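You operate a simulated robot arm through the tools that you are given. There is no shell and no other tool. Be economical: measure what you need, move in short steps, check, and stop when the job is done.

Carry out the task below with a simulated robot arm. There is one attempt and no reset: what you move stays moved.

TASK
Stand the dosing sleeve from the top of the winder table beside the order card. It goes on the side that lies toward x +0.1, y +1.0 (a direction in the base frame), with about 3 cm between them.

It is judged by the outcome, as a careful person would: the job done as asked, and still so three seconds after it is handed in. It fails if anything else is knocked over, pushed out of place, dropped, spilled or broken.

THE ROBOT
A 7-joint arm with a two-finger parallel gripper, fixed in place. Base frame: the origin is at the foot of the arm, x ahead of it, y to its left, z up; the work surface is at about z = 800. Lengths are in mm, angles in degrees, forces in N, time in s.
With the tool pointing down near the work surface it reaches from about 300 to 700 mm from the base axis. Its first joint turns from -66.0 to 66.0 degrees. Payload 1.57 kg.
Tool frame: the origin (TCP) lies between the finger pads and is the grasp point; the fingertips stand 30 mm ahead of it; z points along the fingers, y is the line along which they close. The gripper opens to 110 mm. The fingers are 24 mm wide and 12 mm thick; the gripper's body (48 by 112 mm) begins 78 mm behind the TCP.
Orientation is told as [roll, pitch, yaw] about the base's x, y, z axes, in that order, counted from this pose: with the fingers straight down and closing along the base's y, the tool's x points along the base's -x, its y along +y and its z along -z.

THE INTERFACE
- The arm moves only by the tool arm_command. Its argument "commands" is a list of rows, each a list of 7 numbers: the shift along the tool's x, y, z in mm, then the turn, a rotation vector about the tool's x, y, z in rad, then the finger opening in mm, from 0 to 110. In form: [[x, y, z, ax, ay, az, gripper], ...]. A call has 1 to 8 rows; each row is the pose to reach, as a shift and turn from the pose commanded when the call began, along the tool's axes at that moment. A row lasts 0.2 s, in which the tool goes at most 50 mm and 8.6 degrees; a call with a longer step from one row to the next is refused whole, and so is a gripper value outside its range. A pose out of reach is approached as far as the arm can. The call stops where the force on the tool passes 40 N (or 10 N more than at its start, if that is more) or the arm is blocked; 0.2 s more then pass. The fingers move at their own pace (about 108 mm/s each) and stop on an object; they squeeze with about 21 N. The grip force told is the motor's: it shows also when the fingers shut on nothing. Time passes only in rows, and 0.2 s behind the last, so rows that repeat a pose let the fingers close. It gives the time, the measured TCP pose, the force on the tool (base axes), the opening and the grip force at its end, in the units of the frame above (readings bear some noise), and new pictures: "views" is both (left out), scene, wrist or none.
- Cameras (640 x 400 px; columns grow to the right, rows downward): "scene" is fixed at [163.8, -393.5, 1391.9]; the picture's right is [0.78, -0.63, 0.00], its down [-0.42, -0.53, -0.74] and it looks along [0.46, 0.58, -0.68] (base axes); focal length 371 px, centre (320, 200). "wrist" rides on the gripper at [-36, 0, -80] in the tool frame; the picture's right is [0.00, -1.00, 0.00], its down [0.97, 0.00, -0.24] and it looks along [0.24, 0.00, 0.97] (tool axes); focal length 218 px, centre (320, 200).
- probe_pixels(camera, pixels): there is no depth. For up to 12 entries [column, row, z] of the newest picture of that camera ("zoom" is the newest enlarged one), the place [x, y] in the base frame at which the ray of that pixel passes the height z, good to about 2 mm. No time passes.
- inspect(camera, box): a new picture of the part [left, top, right, bottom] of that camera's present view, enlarged. No time passes.
- job_done(): hands the job in; it is judged then, once.

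Work in short steps. Measure before you move; look again where a grasp or a placing could have gone wrong, and mend it. You have 60 turns and 120 pictures in all, the two below and enlarged ones among them. Open the gripper and draw the arm clear of the work before you hand the job in, unless the task says otherwise; then end with one line.

The tools are called after "Emit:" by a JSON object that holds its "op" and its "data". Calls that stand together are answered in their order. arm_command: Moves the arm, as the interface text tells. Its arguments: {"type":"object","properties":{"commands":{"type":"array"},"views":{"type":"string","enum":["both","scene","wrist","none"]}},"required":["commands"]} The other tools are called the same way: probe_pixels (camera, pixels) gives the place at which the rays of pixels pass given heights; inspect (camera, box) takes an enlarged picture of a part of a camera's view; job_done () hands the job in.

At the start:

```text
clock: 0.0
eef_pos: [364.6, -36.1, 1069.2]
tcp_rot: [-0.1, 0.1, -0.1]
force: [-0.2, -0.2, 0.8]
gripper_width: 109.9
grip_force: 0.0
```

scene: 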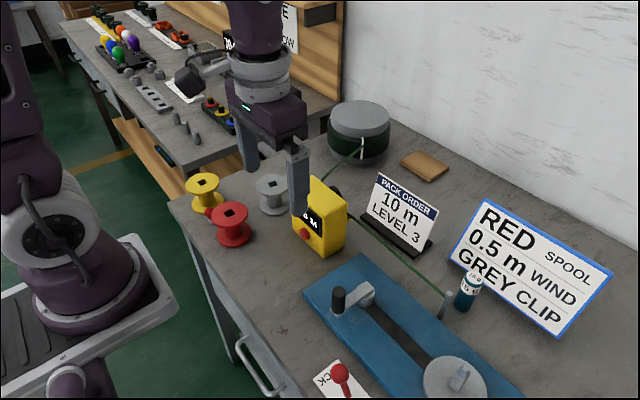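
wrist: 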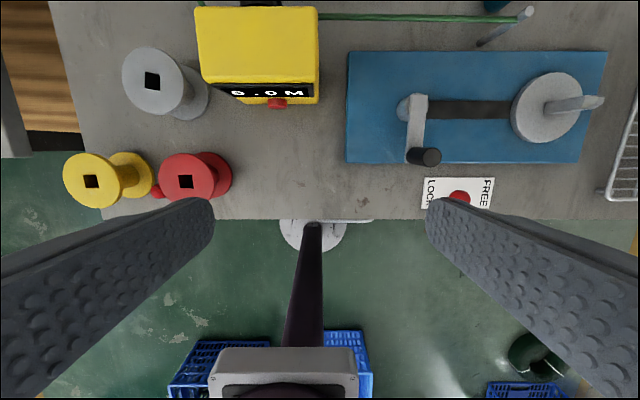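

The small teal cylinder at (467,291) may be the sleeve. I'll enlarge it and the two cards to check.

Emit:
{"op": "inspect", "data": {"camera": "scene", "box": [420, 180, 620, 340]}}

Emit:
{"op": "inspect", "data": {"camera": "scene", "box": [280, 80, 480, 270]}}

Emit:
{"op": "inspect", "data": {"camera": "scene", "box": [60, 0, 340, 170]}}

```text
2.50 times, centred on (520, 260) of scene
```

zoom: 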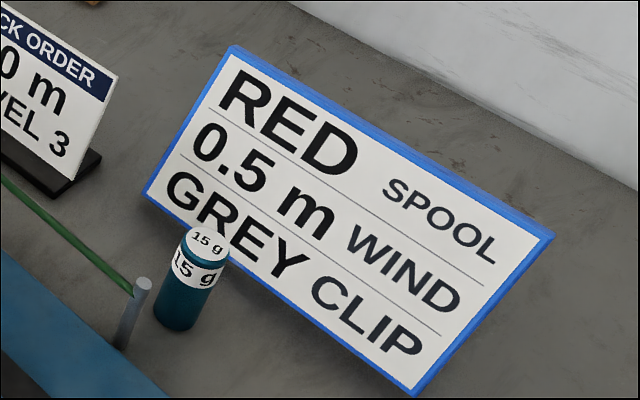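

```text
2.11 times, centred on (380, 175) of scene
```

zoom: 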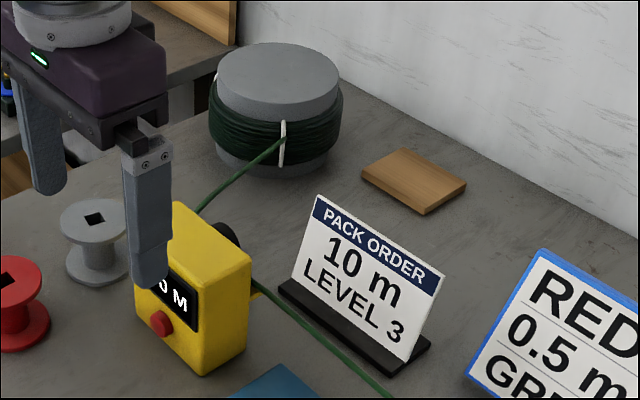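

```text
2.29 times, centred on (200, 85) of scene
```

zoom: 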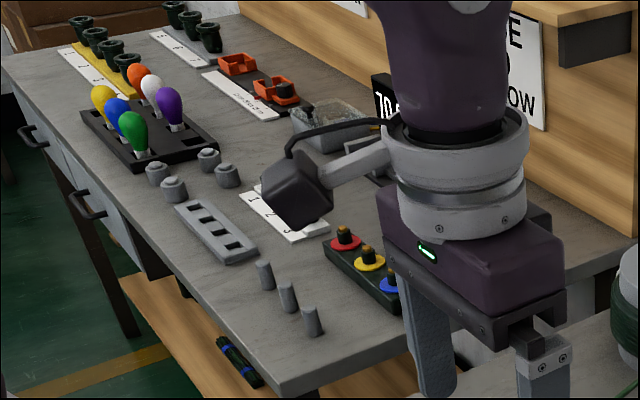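

The teal "15 g" sleeve stands in front of the blue-edged board, and the order card is the "PACK ORDER" one. I'll measure the sleeve, the card base and what lies near the target.

Emit:
{"op": "probe_pixels", "data": {"camera": "scene", "pixels": [[360, 214, 805], [414.6, 257, 800], [432, 243.7, 805], [378, 172, 880], [437, 209, 880], [399.4, 165, 800], [423, 181, 810], [449, 168, 810], [463, 309, 800], [474.8, 275, 850], [474.8, 275, 870], [360, 162, 800]]}}

Emit:
{"op": "inspect", "data": {"camera": "scene", "box": [430, 250, 510, 330]}}

Emit:
{"op": "inspect", "data": {"camera": "wrist", "box": [180, 0, 640, 200]}}

```text
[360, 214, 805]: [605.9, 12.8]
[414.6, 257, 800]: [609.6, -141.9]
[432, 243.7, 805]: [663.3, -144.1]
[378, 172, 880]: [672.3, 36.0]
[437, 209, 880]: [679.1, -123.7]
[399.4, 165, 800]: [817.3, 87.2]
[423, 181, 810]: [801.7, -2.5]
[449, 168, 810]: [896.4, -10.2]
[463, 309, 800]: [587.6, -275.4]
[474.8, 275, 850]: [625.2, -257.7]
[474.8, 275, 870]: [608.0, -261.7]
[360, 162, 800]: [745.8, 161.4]
```

```text
5.00 times, centred on (470, 290) of scene
```

zoom: 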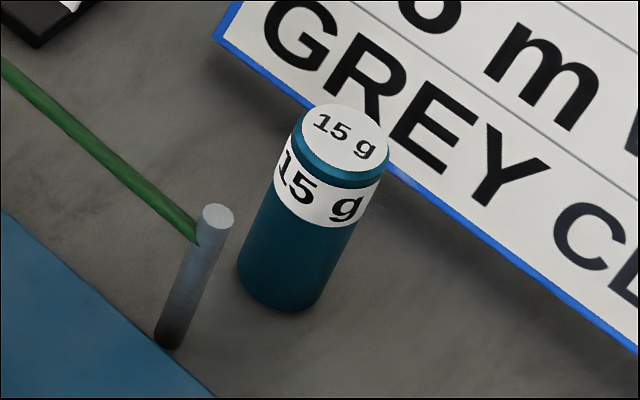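

```text
1.39 times, centred on (410, 100) of wrist
```

zoom: 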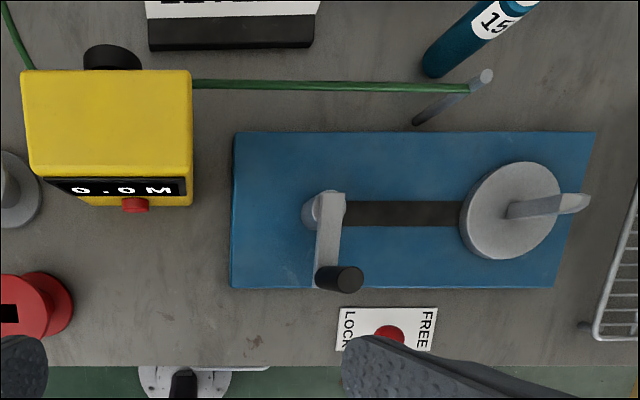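

Emit:
{"op": "probe_pixels", "data": {"camera": "zoom", "pixels": [[0, 0, 800]]}}

Emit:
{"op": "probe_pixels", "data": {"camera": "scene", "pixels": [[439.6, 319, 800], [448, 293, 860], [462, 308, 800], [474.6, 277.6, 875], [474.6, 277.6, 885], [449, 258, 800], [558, 333, 800], [480, 200, 900], [611, 271, 900], [320, 256, 800], [346, 240, 800], [348, 205, 880]]}}

```text
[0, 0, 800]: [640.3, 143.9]
```

```text
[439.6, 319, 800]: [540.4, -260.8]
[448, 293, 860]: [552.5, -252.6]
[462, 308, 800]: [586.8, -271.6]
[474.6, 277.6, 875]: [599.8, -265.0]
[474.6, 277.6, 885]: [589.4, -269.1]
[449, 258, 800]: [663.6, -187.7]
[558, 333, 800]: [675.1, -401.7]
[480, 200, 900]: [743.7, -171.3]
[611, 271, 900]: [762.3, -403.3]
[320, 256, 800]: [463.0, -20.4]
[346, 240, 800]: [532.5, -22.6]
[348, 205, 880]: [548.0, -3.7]
```

The sleeve stands at about (588,-271) and is about 85 tall. The guide post is at (541,-260) and the board's foot at x≥664, so a grip closing along y is clear. I'll travel high to above the sleeve.

Emit:
{"op": "arm_command", "data": {"commands": [[-28, -29, 0, 0, 0, 0, 110], [-56, -58, 0, 0, 0, 0, 110], [-84, -88, 0, 0, 0, 0, 110], [-112, -118, 0, 0, 0, 0, 110], [-140, -147, 0, 0, 0, 0, 110], [-168, -176, 0, 0, 0, 0, 110], [-196, -206, 0, 0, 0, 0, 110], [-223, -235, 0, 0, 0, 0, 110]], "views": "both"}}

```text
clock: 1.8
eef_pos: [586.0, -272.7, 1067.0]
tcp_rot: [0.1, 0.2, 0.0]
force: [-0.1, -0.6, 0.3]
gripper_width: 110.1
grip_force: 0.1
```

scene: 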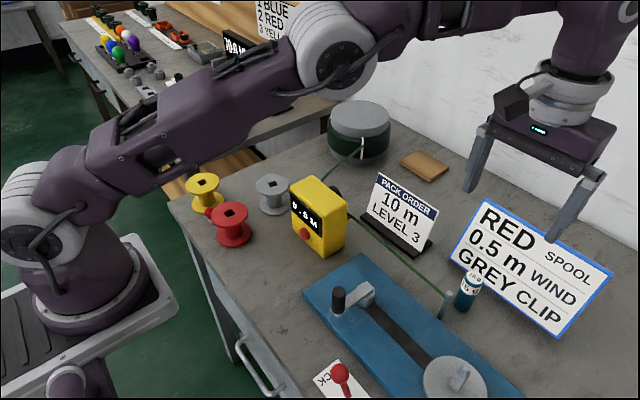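
wrist: 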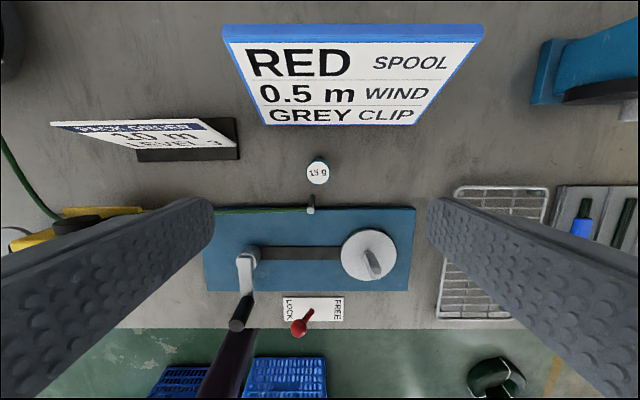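

The sleeve's lid is at (317,172) in the wrist view. I'll enlarge it for the exact centre.

Emit:
{"op": "inspect", "data": {"camera": "wrist", "box": [280, 140, 360, 220]}}

Emit:
{"op": "probe_pixels", "data": {"camera": "wrist", "pixels": [[317, 171, 880], [306, 171, 880], [329, 171, 880], [318, 187, 800], [310, 208, 865], [136, 150, 808], [240, 158, 808], [238, 118, 808]]}}

```text
5.00 times, centred on (320, 180) of wrist
```

zoom: 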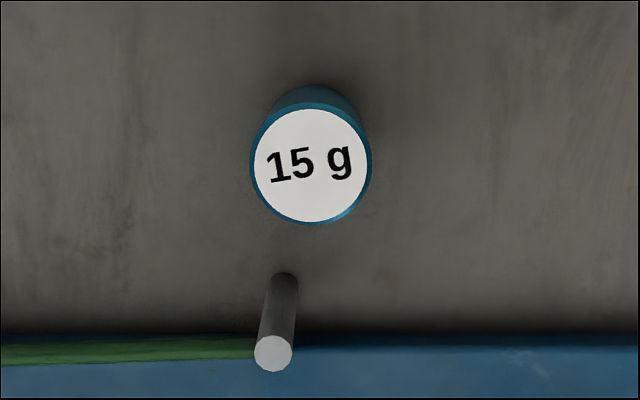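

```text
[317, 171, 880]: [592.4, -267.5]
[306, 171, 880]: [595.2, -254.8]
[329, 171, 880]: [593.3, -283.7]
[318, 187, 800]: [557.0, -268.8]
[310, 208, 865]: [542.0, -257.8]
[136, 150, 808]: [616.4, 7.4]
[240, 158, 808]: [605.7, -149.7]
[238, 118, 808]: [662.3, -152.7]
```

The lid centre is at about (589,-269). I'll descend to just above it, narrow the fingers and check the centring.

Emit:
{"op": "arm_command", "data": {"commands": [[-3, 3, 30, 0, 0, 0, 90], [-3, 3, 70, 0, 0, 0, 80], [-3, 3, 110, 0, 0, 0, 70], [-3, 3, 145, 0, 0, 0, 70]], "views": "both"}}

```text
clock: 2.8
eef_pos: [591.0, -269.2, 923.6]
tcp_rot: [0.0, 0.0, 0.0]
force: [-0.4, 0.9, -0.3]
gripper_width: 69.9
grip_force: 0.3
```

scene: 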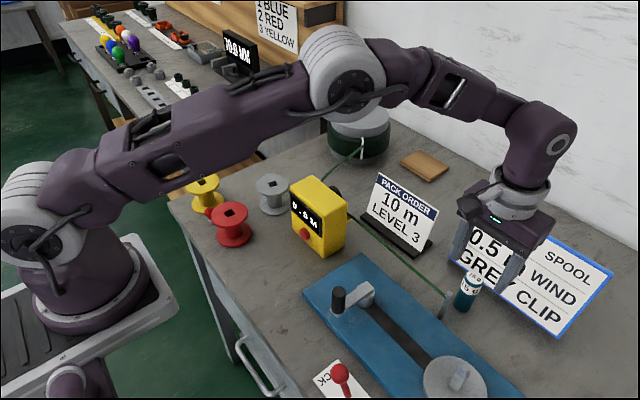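
wrist: 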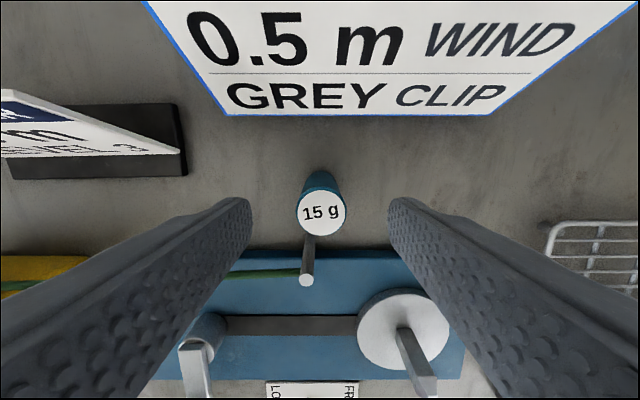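

Emit:
{"op": "probe_pixels", "data": {"camera": "wrist", "pixels": [[321, 214, 875], [321, 214, 885], [298, 210, 880], [345, 210, 880], [321, 236, 880], [187, 176, 808], [180, 104, 808], [306, 279, 868]]}}

```text
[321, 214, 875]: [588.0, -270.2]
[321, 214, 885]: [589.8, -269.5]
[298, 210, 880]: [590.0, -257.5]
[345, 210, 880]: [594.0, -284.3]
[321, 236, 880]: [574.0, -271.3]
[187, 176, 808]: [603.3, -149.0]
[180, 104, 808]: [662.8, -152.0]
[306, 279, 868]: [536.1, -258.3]
```

The sleeve is centred at about (589,-270). I'll go down to TCP z≈850.

Emit:
{"op": "arm_command", "data": {"commands": [[1, -1, 25, 0, 0, 0, 70], [1, -1, 50, 0, 0, 0, 70], [1, -1, 73, 0, 0, 0, 70]], "views": "both"}}

```text
clock: 3.6
eef_pos: [590.0, -268.6, 849.6]
tcp_rot: [-0.1, 0.0, 0.0]
force: [0.6, 0.3, 0.4]
gripper_width: 69.8
grip_force: 0.1
```

scene: 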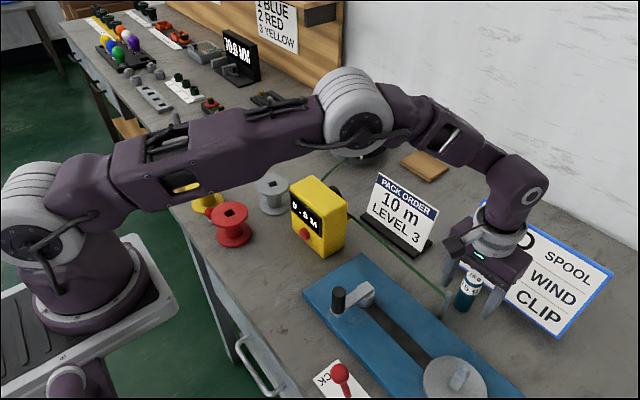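
wrist: 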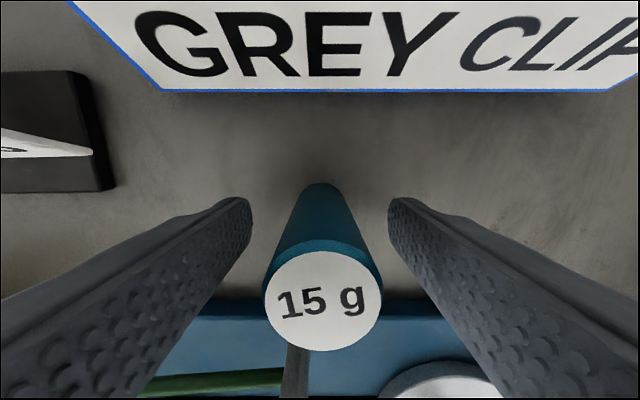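

It stands between the fingers, so I'll close on it.

Emit:
{"op": "arm_command", "data": {"commands": [[0, 0, 0, 0, 0, 0, 50], [0, 0, 0, 0, 0, 0, 36], [0, 0, 0, 0, 0, 0, 26], [0, 0, 0, 0, 0, 0, 20], [0, 0, 0, 0, 0, 0, 20]], "views": "wrist"}}

```text
clock: 4.8
eef_pos: [589.2, -268.9, 849.5]
tcp_rot: [0.1, 0.0, 0.0]
force: [0.2, -0.2, -0.2]
gripper_width: 29.3
grip_force: 21.0
```

wrist: 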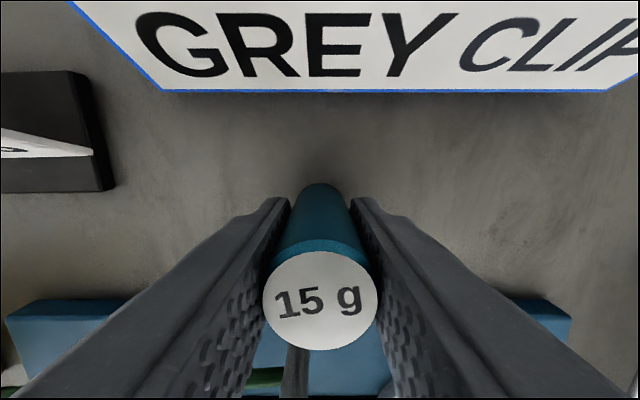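

It is held at 29 mm with 21 N. I'll lift a little and check that it comes as one piece.

Emit:
{"op": "arm_command", "data": {"commands": [[0, 0, -10, 0, 0, 0, 20], [0, 0, -25, 0, 0, 0, 20], [0, 0, -45, 0, 0, 0, 20]], "views": "both"}}

Emit:
{"op": "inspect", "data": {"camera": "scene", "box": [420, 220, 520, 340]}}

```text
clock: 5.6
eef_pos: [588.8, -269.6, 896.1]
tcp_rot: [0.0, 0.0, 0.0]
force: [0.4, -0.3, -1.2]
gripper_width: 29.3
grip_force: 21.0
```

scene: 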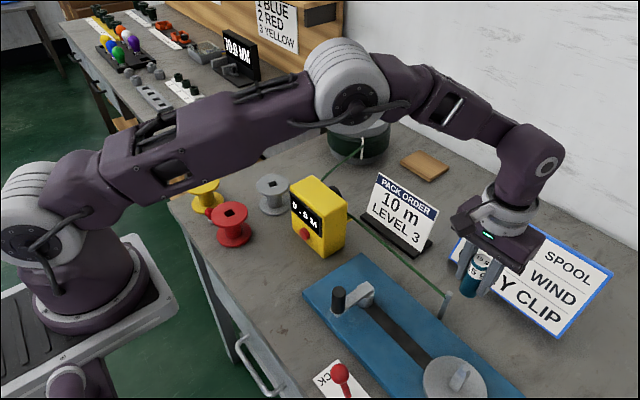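
wrist: 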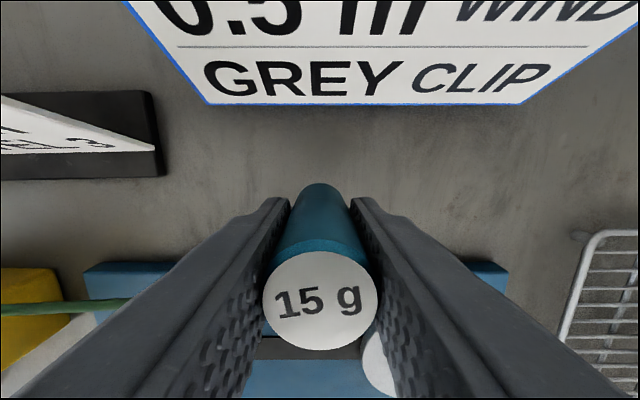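

```text
3.33 times, centred on (470, 280) of scene
```

zoom: 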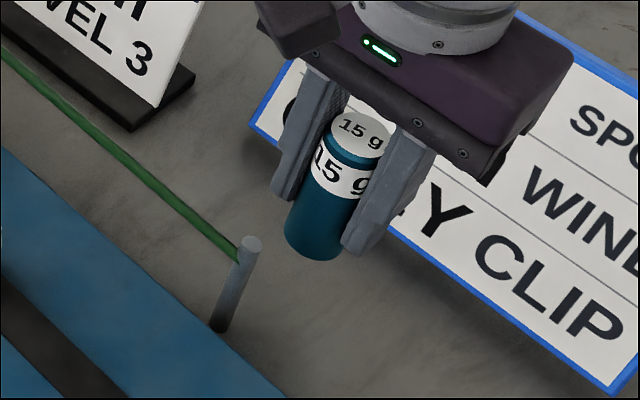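

One solid piece, held firmly. I'll lift high and carry it toward +y for a view of the target spot.

Emit:
{"op": "arm_command", "data": {"commands": [[0, 0, -45, 0, 0, 0, 20], [0, 0, -90, 0, 0, 0, 20], [0, 0, -135, 0, 0, 0, 20], [0, 0, -175, 0, 0, 0, 20], [0, 40, -175, 0, 0, 0, 20], [0, 80, -175, 0, 0, 0, 20], [0, 120, -175, 0, 0, 0, 20]], "views": "none"}}

Emit:
{"op": "arm_command", "data": {"commands": [[0, 40, 0, 0, 0, 0, 20], [0, 80, 0, 0, 0, 0, 20], [0, 120, 0, 0, 0, 0, 20], [0, 160, 0, 0, 0, 0, 20], [-5, 190, 0, 0, 0, 0, 20], [-10, 215, 0, 0, 0, 0, 20]], "views": "both"}}

```text
clock: 7.2
eef_pos: [590.9, -149.0, 1068.7]
tcp_rot: [0.0, -0.1, -0.1]
force: [-0.4, 0.1, -1.4]
gripper_width: 29.4
grip_force: 20.9
```

```text
clock: 8.6
eef_pos: [601.0, 67.6, 1072.0]
tcp_rot: [0.0, 0.0, -0.1]
force: [-1.1, 1.0, -1.4]
gripper_width: 29.4
grip_force: 21.5
```

scene: 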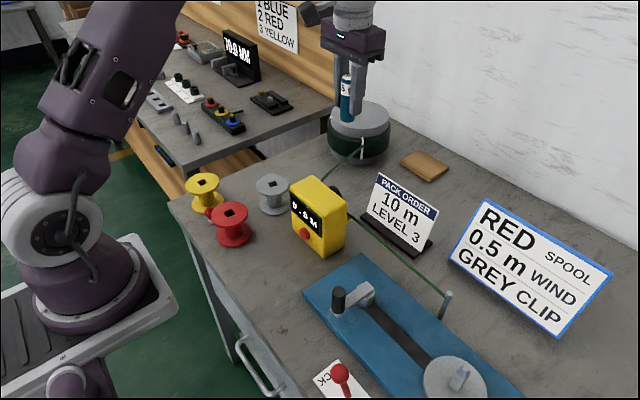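
wrist: 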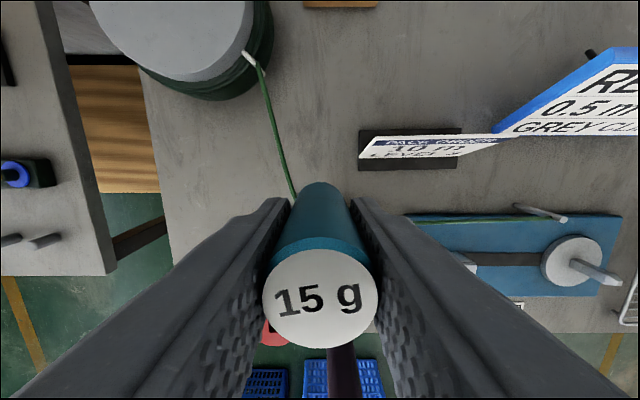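

The card's near end is at (358,130–171), with the rope to its left running from (250,60) to (293,198). I'll measure both, and enlarge the view.

Emit:
{"op": "inspect", "data": {"camera": "wrist", "box": [220, 40, 540, 240]}}

Emit:
{"op": "probe_pixels", "data": {"camera": "wrist", "pixels": [[358, 171, 800], [359, 131, 808], [458, 168, 800], [461, 129, 808], [360, 158, 815], [293, 198, 800], [293, 198, 850], [250, 60, 850], [275, 130, 850], [275, 130, 800]]}}

Emit:
{"op": "inspect", "data": {"camera": "scene", "box": [300, 120, 460, 270]}}

```text
2.00 times, centred on (380, 140) of wrist
```

zoom: 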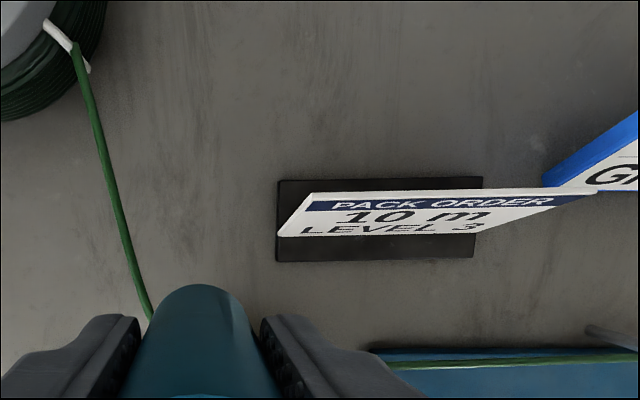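

```text
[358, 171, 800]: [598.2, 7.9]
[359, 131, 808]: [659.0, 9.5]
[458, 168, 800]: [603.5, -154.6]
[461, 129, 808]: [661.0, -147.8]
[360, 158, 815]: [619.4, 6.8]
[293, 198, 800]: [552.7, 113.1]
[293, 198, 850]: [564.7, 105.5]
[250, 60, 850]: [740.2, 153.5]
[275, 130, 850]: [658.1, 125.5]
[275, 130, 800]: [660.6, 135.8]
```

```text
2.67 times, centred on (380, 195) of scene
```

zoom: 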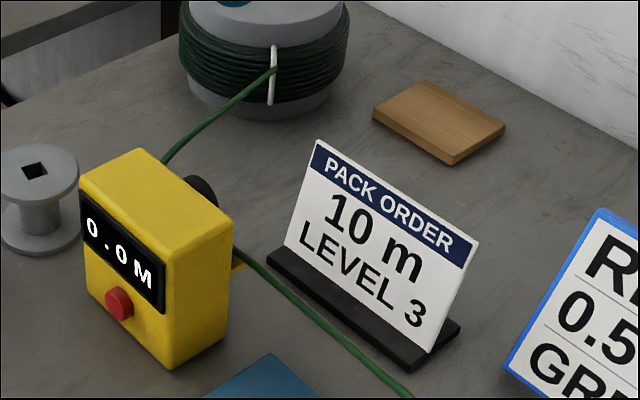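

The card base spans x 600–660 and y −150 to +8, and its panel top is at z≈913. The rope stays at y≥105. The target is about (638,53). I'll turn the tool 90° so the gripper's wide body and the camera stay away from the card, while moving over the spot.

Emit:
{"op": "arm_command", "data": {"commands": [[-5, -2, 0, 0, 0, -0.14, 20], [-10, -4, 0, 0, 0, -0.28, 20], [-15, -6, 0, 0, 0, -0.42, 20], [-20, -8, 0, 0, 0, -0.56, 20], [-25, -10, 0, 0, 0, -0.7, 20], [-30, -12, 0, 0, 0, -0.84, 20], [-37, -14, 0, 0, 0, -0.98, 20]], "views": "none"}}

Emit:
{"op": "arm_command", "data": {"commands": [[0, 0, 0, 0, 0, -0.14, 20], [0, 0, 0, 0, 0, -0.28, 20], [0, 0, 0, 0, 0, -0.42, 20], [0, 0, 0, 0, 0, -0.56, 20], [0, 0, 0, 0, 0, -0.591, 20], [0, 0, 0, 0, 0, -0.591, 20]], "views": "both"}}

```text
clock: 10.2
eef_pos: [636.3, 52.3, 1071.7]
tcp_rot: [0.0, -0.1, 56.3]
force: [-0.4, -0.4, -1.5]
gripper_width: 29.0
grip_force: 21.0
```

```text
clock: 11.6
eef_pos: [636.7, 51.4, 1071.0]
tcp_rot: [0.0, 0.0, 90.1]
force: [0.7, -0.9, -1.1]
gripper_width: 29.0
grip_force: 21.2
```

scene: 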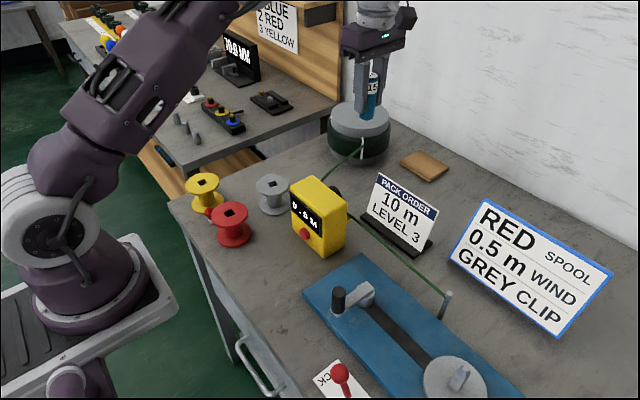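
wrist: 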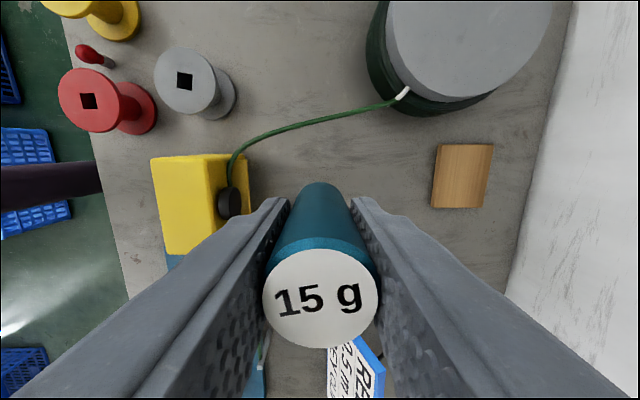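

The tool is turned, and the rope shows at (330,118). I'll check its distance, descend most of the way, and look.

Emit:
{"op": "probe_pixels", "data": {"camera": "wrist", "pixels": [[330, 119, 860], [330, 119, 800], [228, 200, 880], [250, 155, 890]]}}

Emit:
{"op": "arm_command", "data": {"commands": [[-1, -1, 40, 0, 0, 0, 20], [-2, -1, 80, 0, 0, 0, 20], [-2, -1, 120, 0, 0, 0, 20], [-2, -1, 160, 0, 0, 0, 20], [-2, -1, 175, 0, 0, 0, 20]], "views": "both"}}

Emit:
{"op": "inspect", "data": {"camera": "scene", "box": [280, 90, 480, 270]}}

```text
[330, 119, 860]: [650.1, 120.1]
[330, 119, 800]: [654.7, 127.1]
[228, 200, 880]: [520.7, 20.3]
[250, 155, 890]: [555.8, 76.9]
```

```text
clock: 12.8
eef_pos: [639.6, 53.8, 894.2]
tcp_rot: [0.0, 0.1, 90.0]
force: [0.6, -0.4, -1.4]
gripper_width: 29.3
grip_force: 21.2
```

scene: 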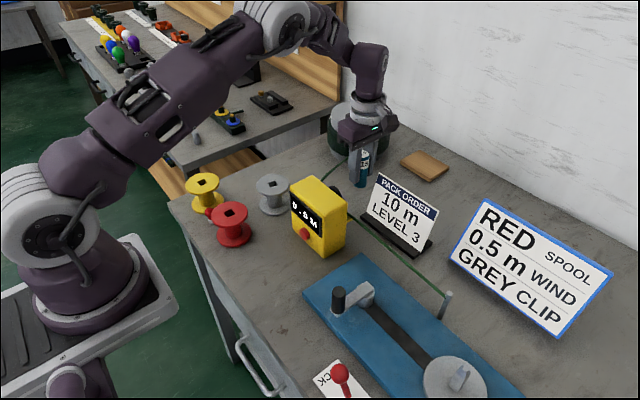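
wrist: 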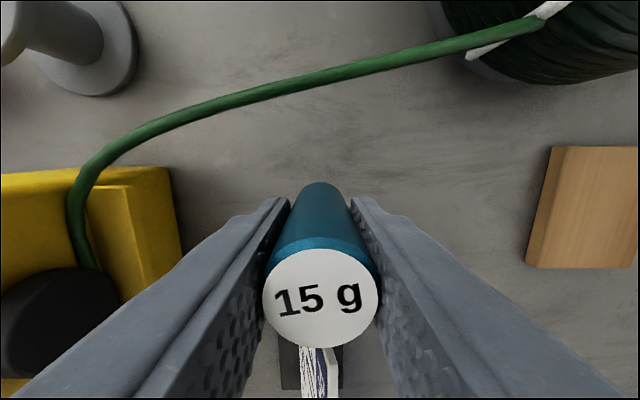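

```text
2.22 times, centred on (380, 180) of scene
```

zoom: 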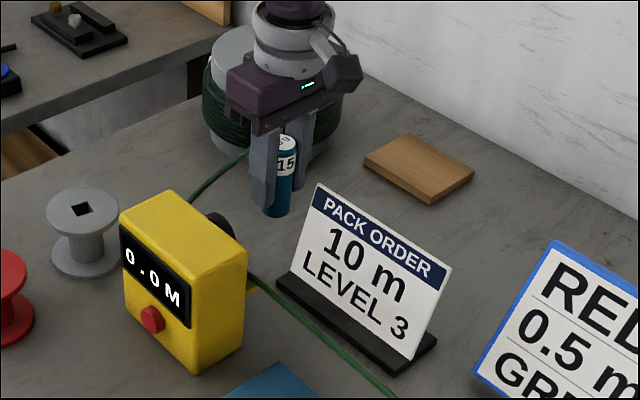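

Emit:
{"op": "probe_pixels", "data": {"camera": "wrist", "pixels": [[330, 74, 800], [330, 74, 830], [330, 74, 860], [450, 47, 860], [450, 47, 830]]}}

```text
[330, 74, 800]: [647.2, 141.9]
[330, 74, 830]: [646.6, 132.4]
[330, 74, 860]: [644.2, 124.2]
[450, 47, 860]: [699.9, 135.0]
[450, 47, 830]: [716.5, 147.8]
```

The rope at z≈865, y≈120 clears the camera and the body. I'll lower the last 44 mm gently.

Emit:
{"op": "arm_command", "data": {"commands": [[0, 0, 15, 0, 0, 0, 20], [0, 0, 28, 0, 0, 0, 20], [0, 0, 36, 0, 0, 0, 20], [0, 0, 41, 0, 0, 0, 20], [0, 0, 43, 0, 0, 0, 20], [0, 0, 43, 0, 0, 0, 20]], "views": "both"}}

Emit:
{"op": "inspect", "data": {"camera": "scene", "box": [310, 120, 430, 240]}}

```text
clock: 14.2
eef_pos: [637.8, 54.7, 852.7]
tcp_rot: [-0.1, 0.0, 90.0]
force: [-0.6, -0.9, -1.3]
gripper_width: 29.1
grip_force: 21.0
```

scene: 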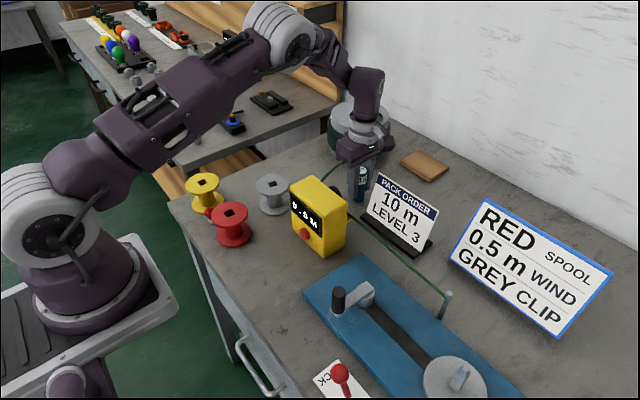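
wrist: 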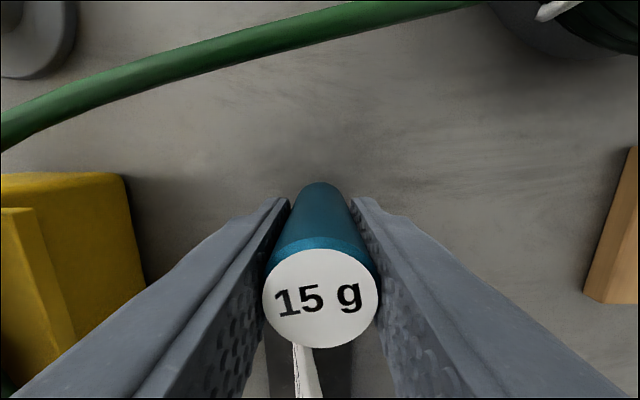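

```text
3.33 times, centred on (370, 180) of scene
```

zoom: 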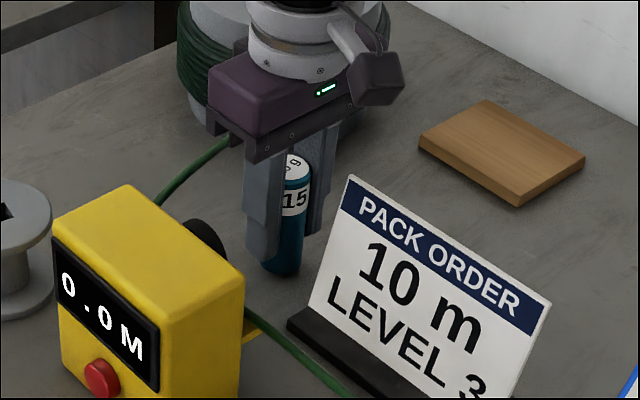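

No contact yet at z 852.7; it was gripped at 849.5. I'll lower in 1 mm steps and watch the force.

Emit:
{"op": "arm_command", "data": {"commands": [[0, 0, 1, 0, 0, 0, 20], [0, 0, 2, 0, 0, 0, 20], [0, 0, 2, 0, 0, 0, 20]], "views": "none"}}

Emit:
{"op": "arm_command", "data": {"commands": [[0, 0, 1, 0, 0, 0, 20], [0, 0, 1, 0, 0, 0, 20]], "views": "none"}}

```text
clock: 15.0
eef_pos: [636.4, 53.6, 850.7]
tcp_rot: [-0.1, 0.0, 90.0]
force: [0.3, 0.3, -1.5]
gripper_width: 28.8
grip_force: 21.1
```

```text
clock: 15.6
eef_pos: [638.6, 54.3, 851.6]
tcp_rot: [-0.1, 0.0, 90.0]
force: [0.2, 0.3, -2.1]
gripper_width: 29.2
grip_force: 20.7
```

Emit:
{"op": "arm_command", "data": {"commands": [[0, 0, 1, 0, 0, 0, 20], [0, 0, 1, 0, 0, 0, 20]], "views": "none"}}

Emit:
{"op": "arm_command", "data": {"commands": [[0, 0, 0.5, 0, 0, 0, 20], [0, 0, 0.5, 0, 0, 0, 20]], "views": "none"}}

```text
clock: 16.2
eef_pos: [639.8, 53.2, 848.8]
tcp_rot: [0.0, 0.1, 90.2]
force: [-2.4, -0.8, 4.0]
gripper_width: 29.2
grip_force: 20.9
```

```text
clock: 16.8
eef_pos: [637.3, 52.4, 849.0]
tcp_rot: [0.0, 0.0, 90.0]
force: [-3.9, 0.3, 14.1]
gripper_width: 29.1
grip_force: 21.0
```

Contact: the table is carrying it. I'll ease up half a millimetre and open a little at a time, to 60 mm.

Emit:
{"op": "arm_command", "data": {"commands": [[0, 0, -0.7, 0, 0, 0, 28], [0, 0, -0.7, 0, 0, 0, 34], [0, 0, -0.7, 0, 0, 0, 45], [0, 0, -0.7, 0, 0, 0, 60], [0, 0, -0.7, 0, 0, 0, 60]], "views": "both"}}

```text
clock: 18.0
eef_pos: [636.7, 53.5, 849.2]
tcp_rot: [0.0, 0.0, 90.0]
force: [0.2, -0.1, -0.1]
gripper_width: 59.7
grip_force: 0.0
```

scene: 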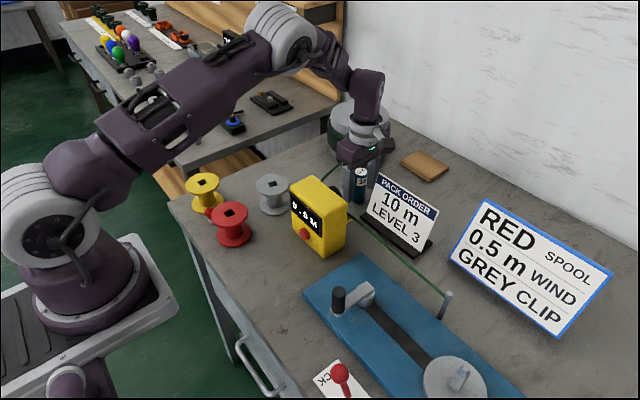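
wrist: 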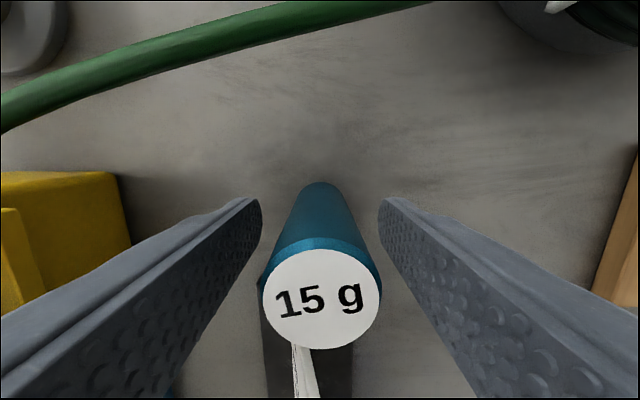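

It stands free. I'll withdraw straight up, then check the gap.

Emit:
{"op": "arm_command", "data": {"commands": [[0, 0, -20, 0, 0, 0, 60], [0, 0, -50, 0, 0, 0, 60], [0, 0, -90, 0, 0, 0, 60], [0, 0, -130, 0, 0, 0, 60], [0, 0, -170, 0, 0, 0, 60], [0, 0, -210, 0, 0, 0, 60]], "views": "both"}}

Emit:
{"op": "inspect", "data": {"camera": "scene", "box": [310, 130, 450, 270]}}

Emit:
{"op": "inspect", "data": {"camera": "wrist", "box": [240, 120, 400, 360]}}

```text
clock: 19.4
eef_pos: [637.4, 55.4, 1055.9]
tcp_rot: [0.0, 0.0, 90.0]
force: [-0.2, 0.7, -0.5]
gripper_width: 59.8
grip_force: 0.1
```

scene: 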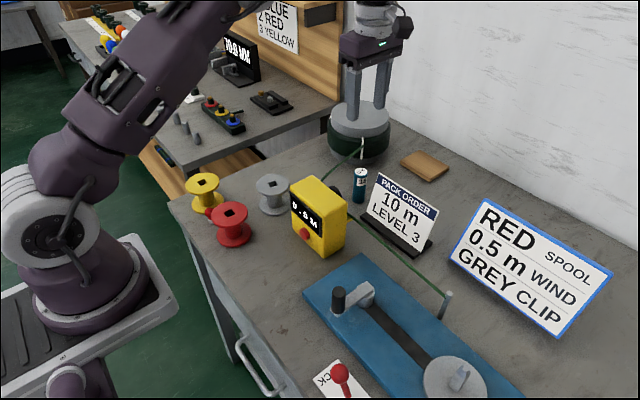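
wrist: 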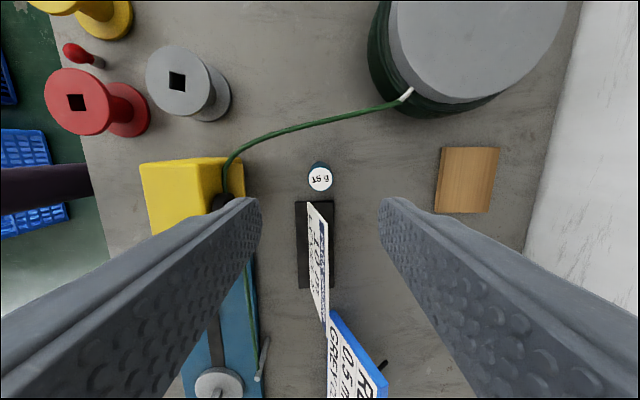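

```text
2.86 times, centred on (380, 200) of scene
```

zoom: 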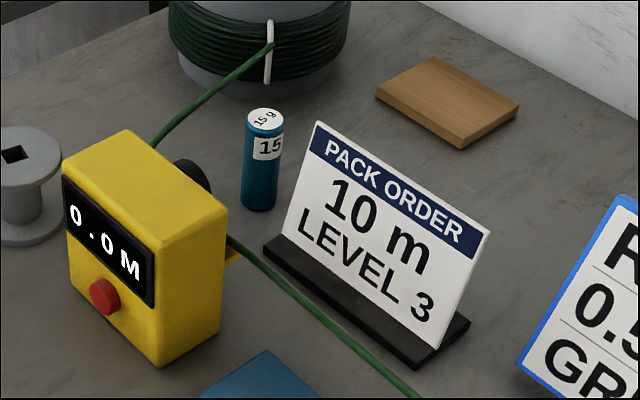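

```text
1.67 times, centred on (320, 240) of wrist
```

zoom: 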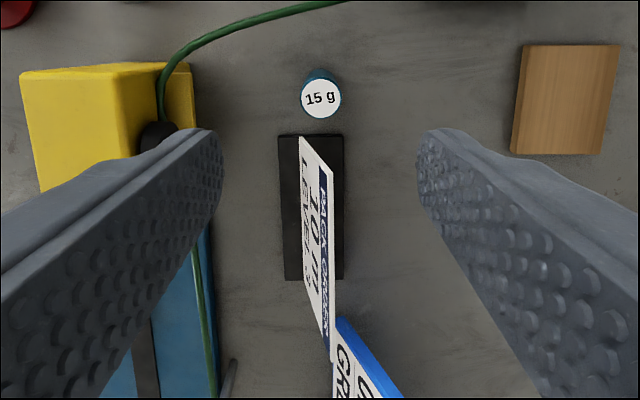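

Emit:
{"op": "probe_pixels", "data": {"camera": "zoom", "pixels": [[279, 135, 803], [343, 133, 808], [284, 279, 803], [343, 277, 808], [321, 99, 882], [321, 120, 882], [321, 70, 800]]}}

```text
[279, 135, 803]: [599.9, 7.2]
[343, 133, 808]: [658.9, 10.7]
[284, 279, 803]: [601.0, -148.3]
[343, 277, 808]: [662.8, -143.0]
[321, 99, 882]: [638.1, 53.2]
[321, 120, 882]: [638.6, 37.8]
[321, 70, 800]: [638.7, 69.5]
```

The sleeve stands upright at (638,53), with a gap of about 29 mm to the card base at y≈9. Nothing else has moved and the arm is well above, so I'm handing in.

Emit:
{"op": "job_done", "data": {}}

```text
The job is handed in.
```

The dosing sleeve now stands upright beside the PACK ORDER card, on its +y side with a gap of about 3 cm, and nothing else was disturbed.
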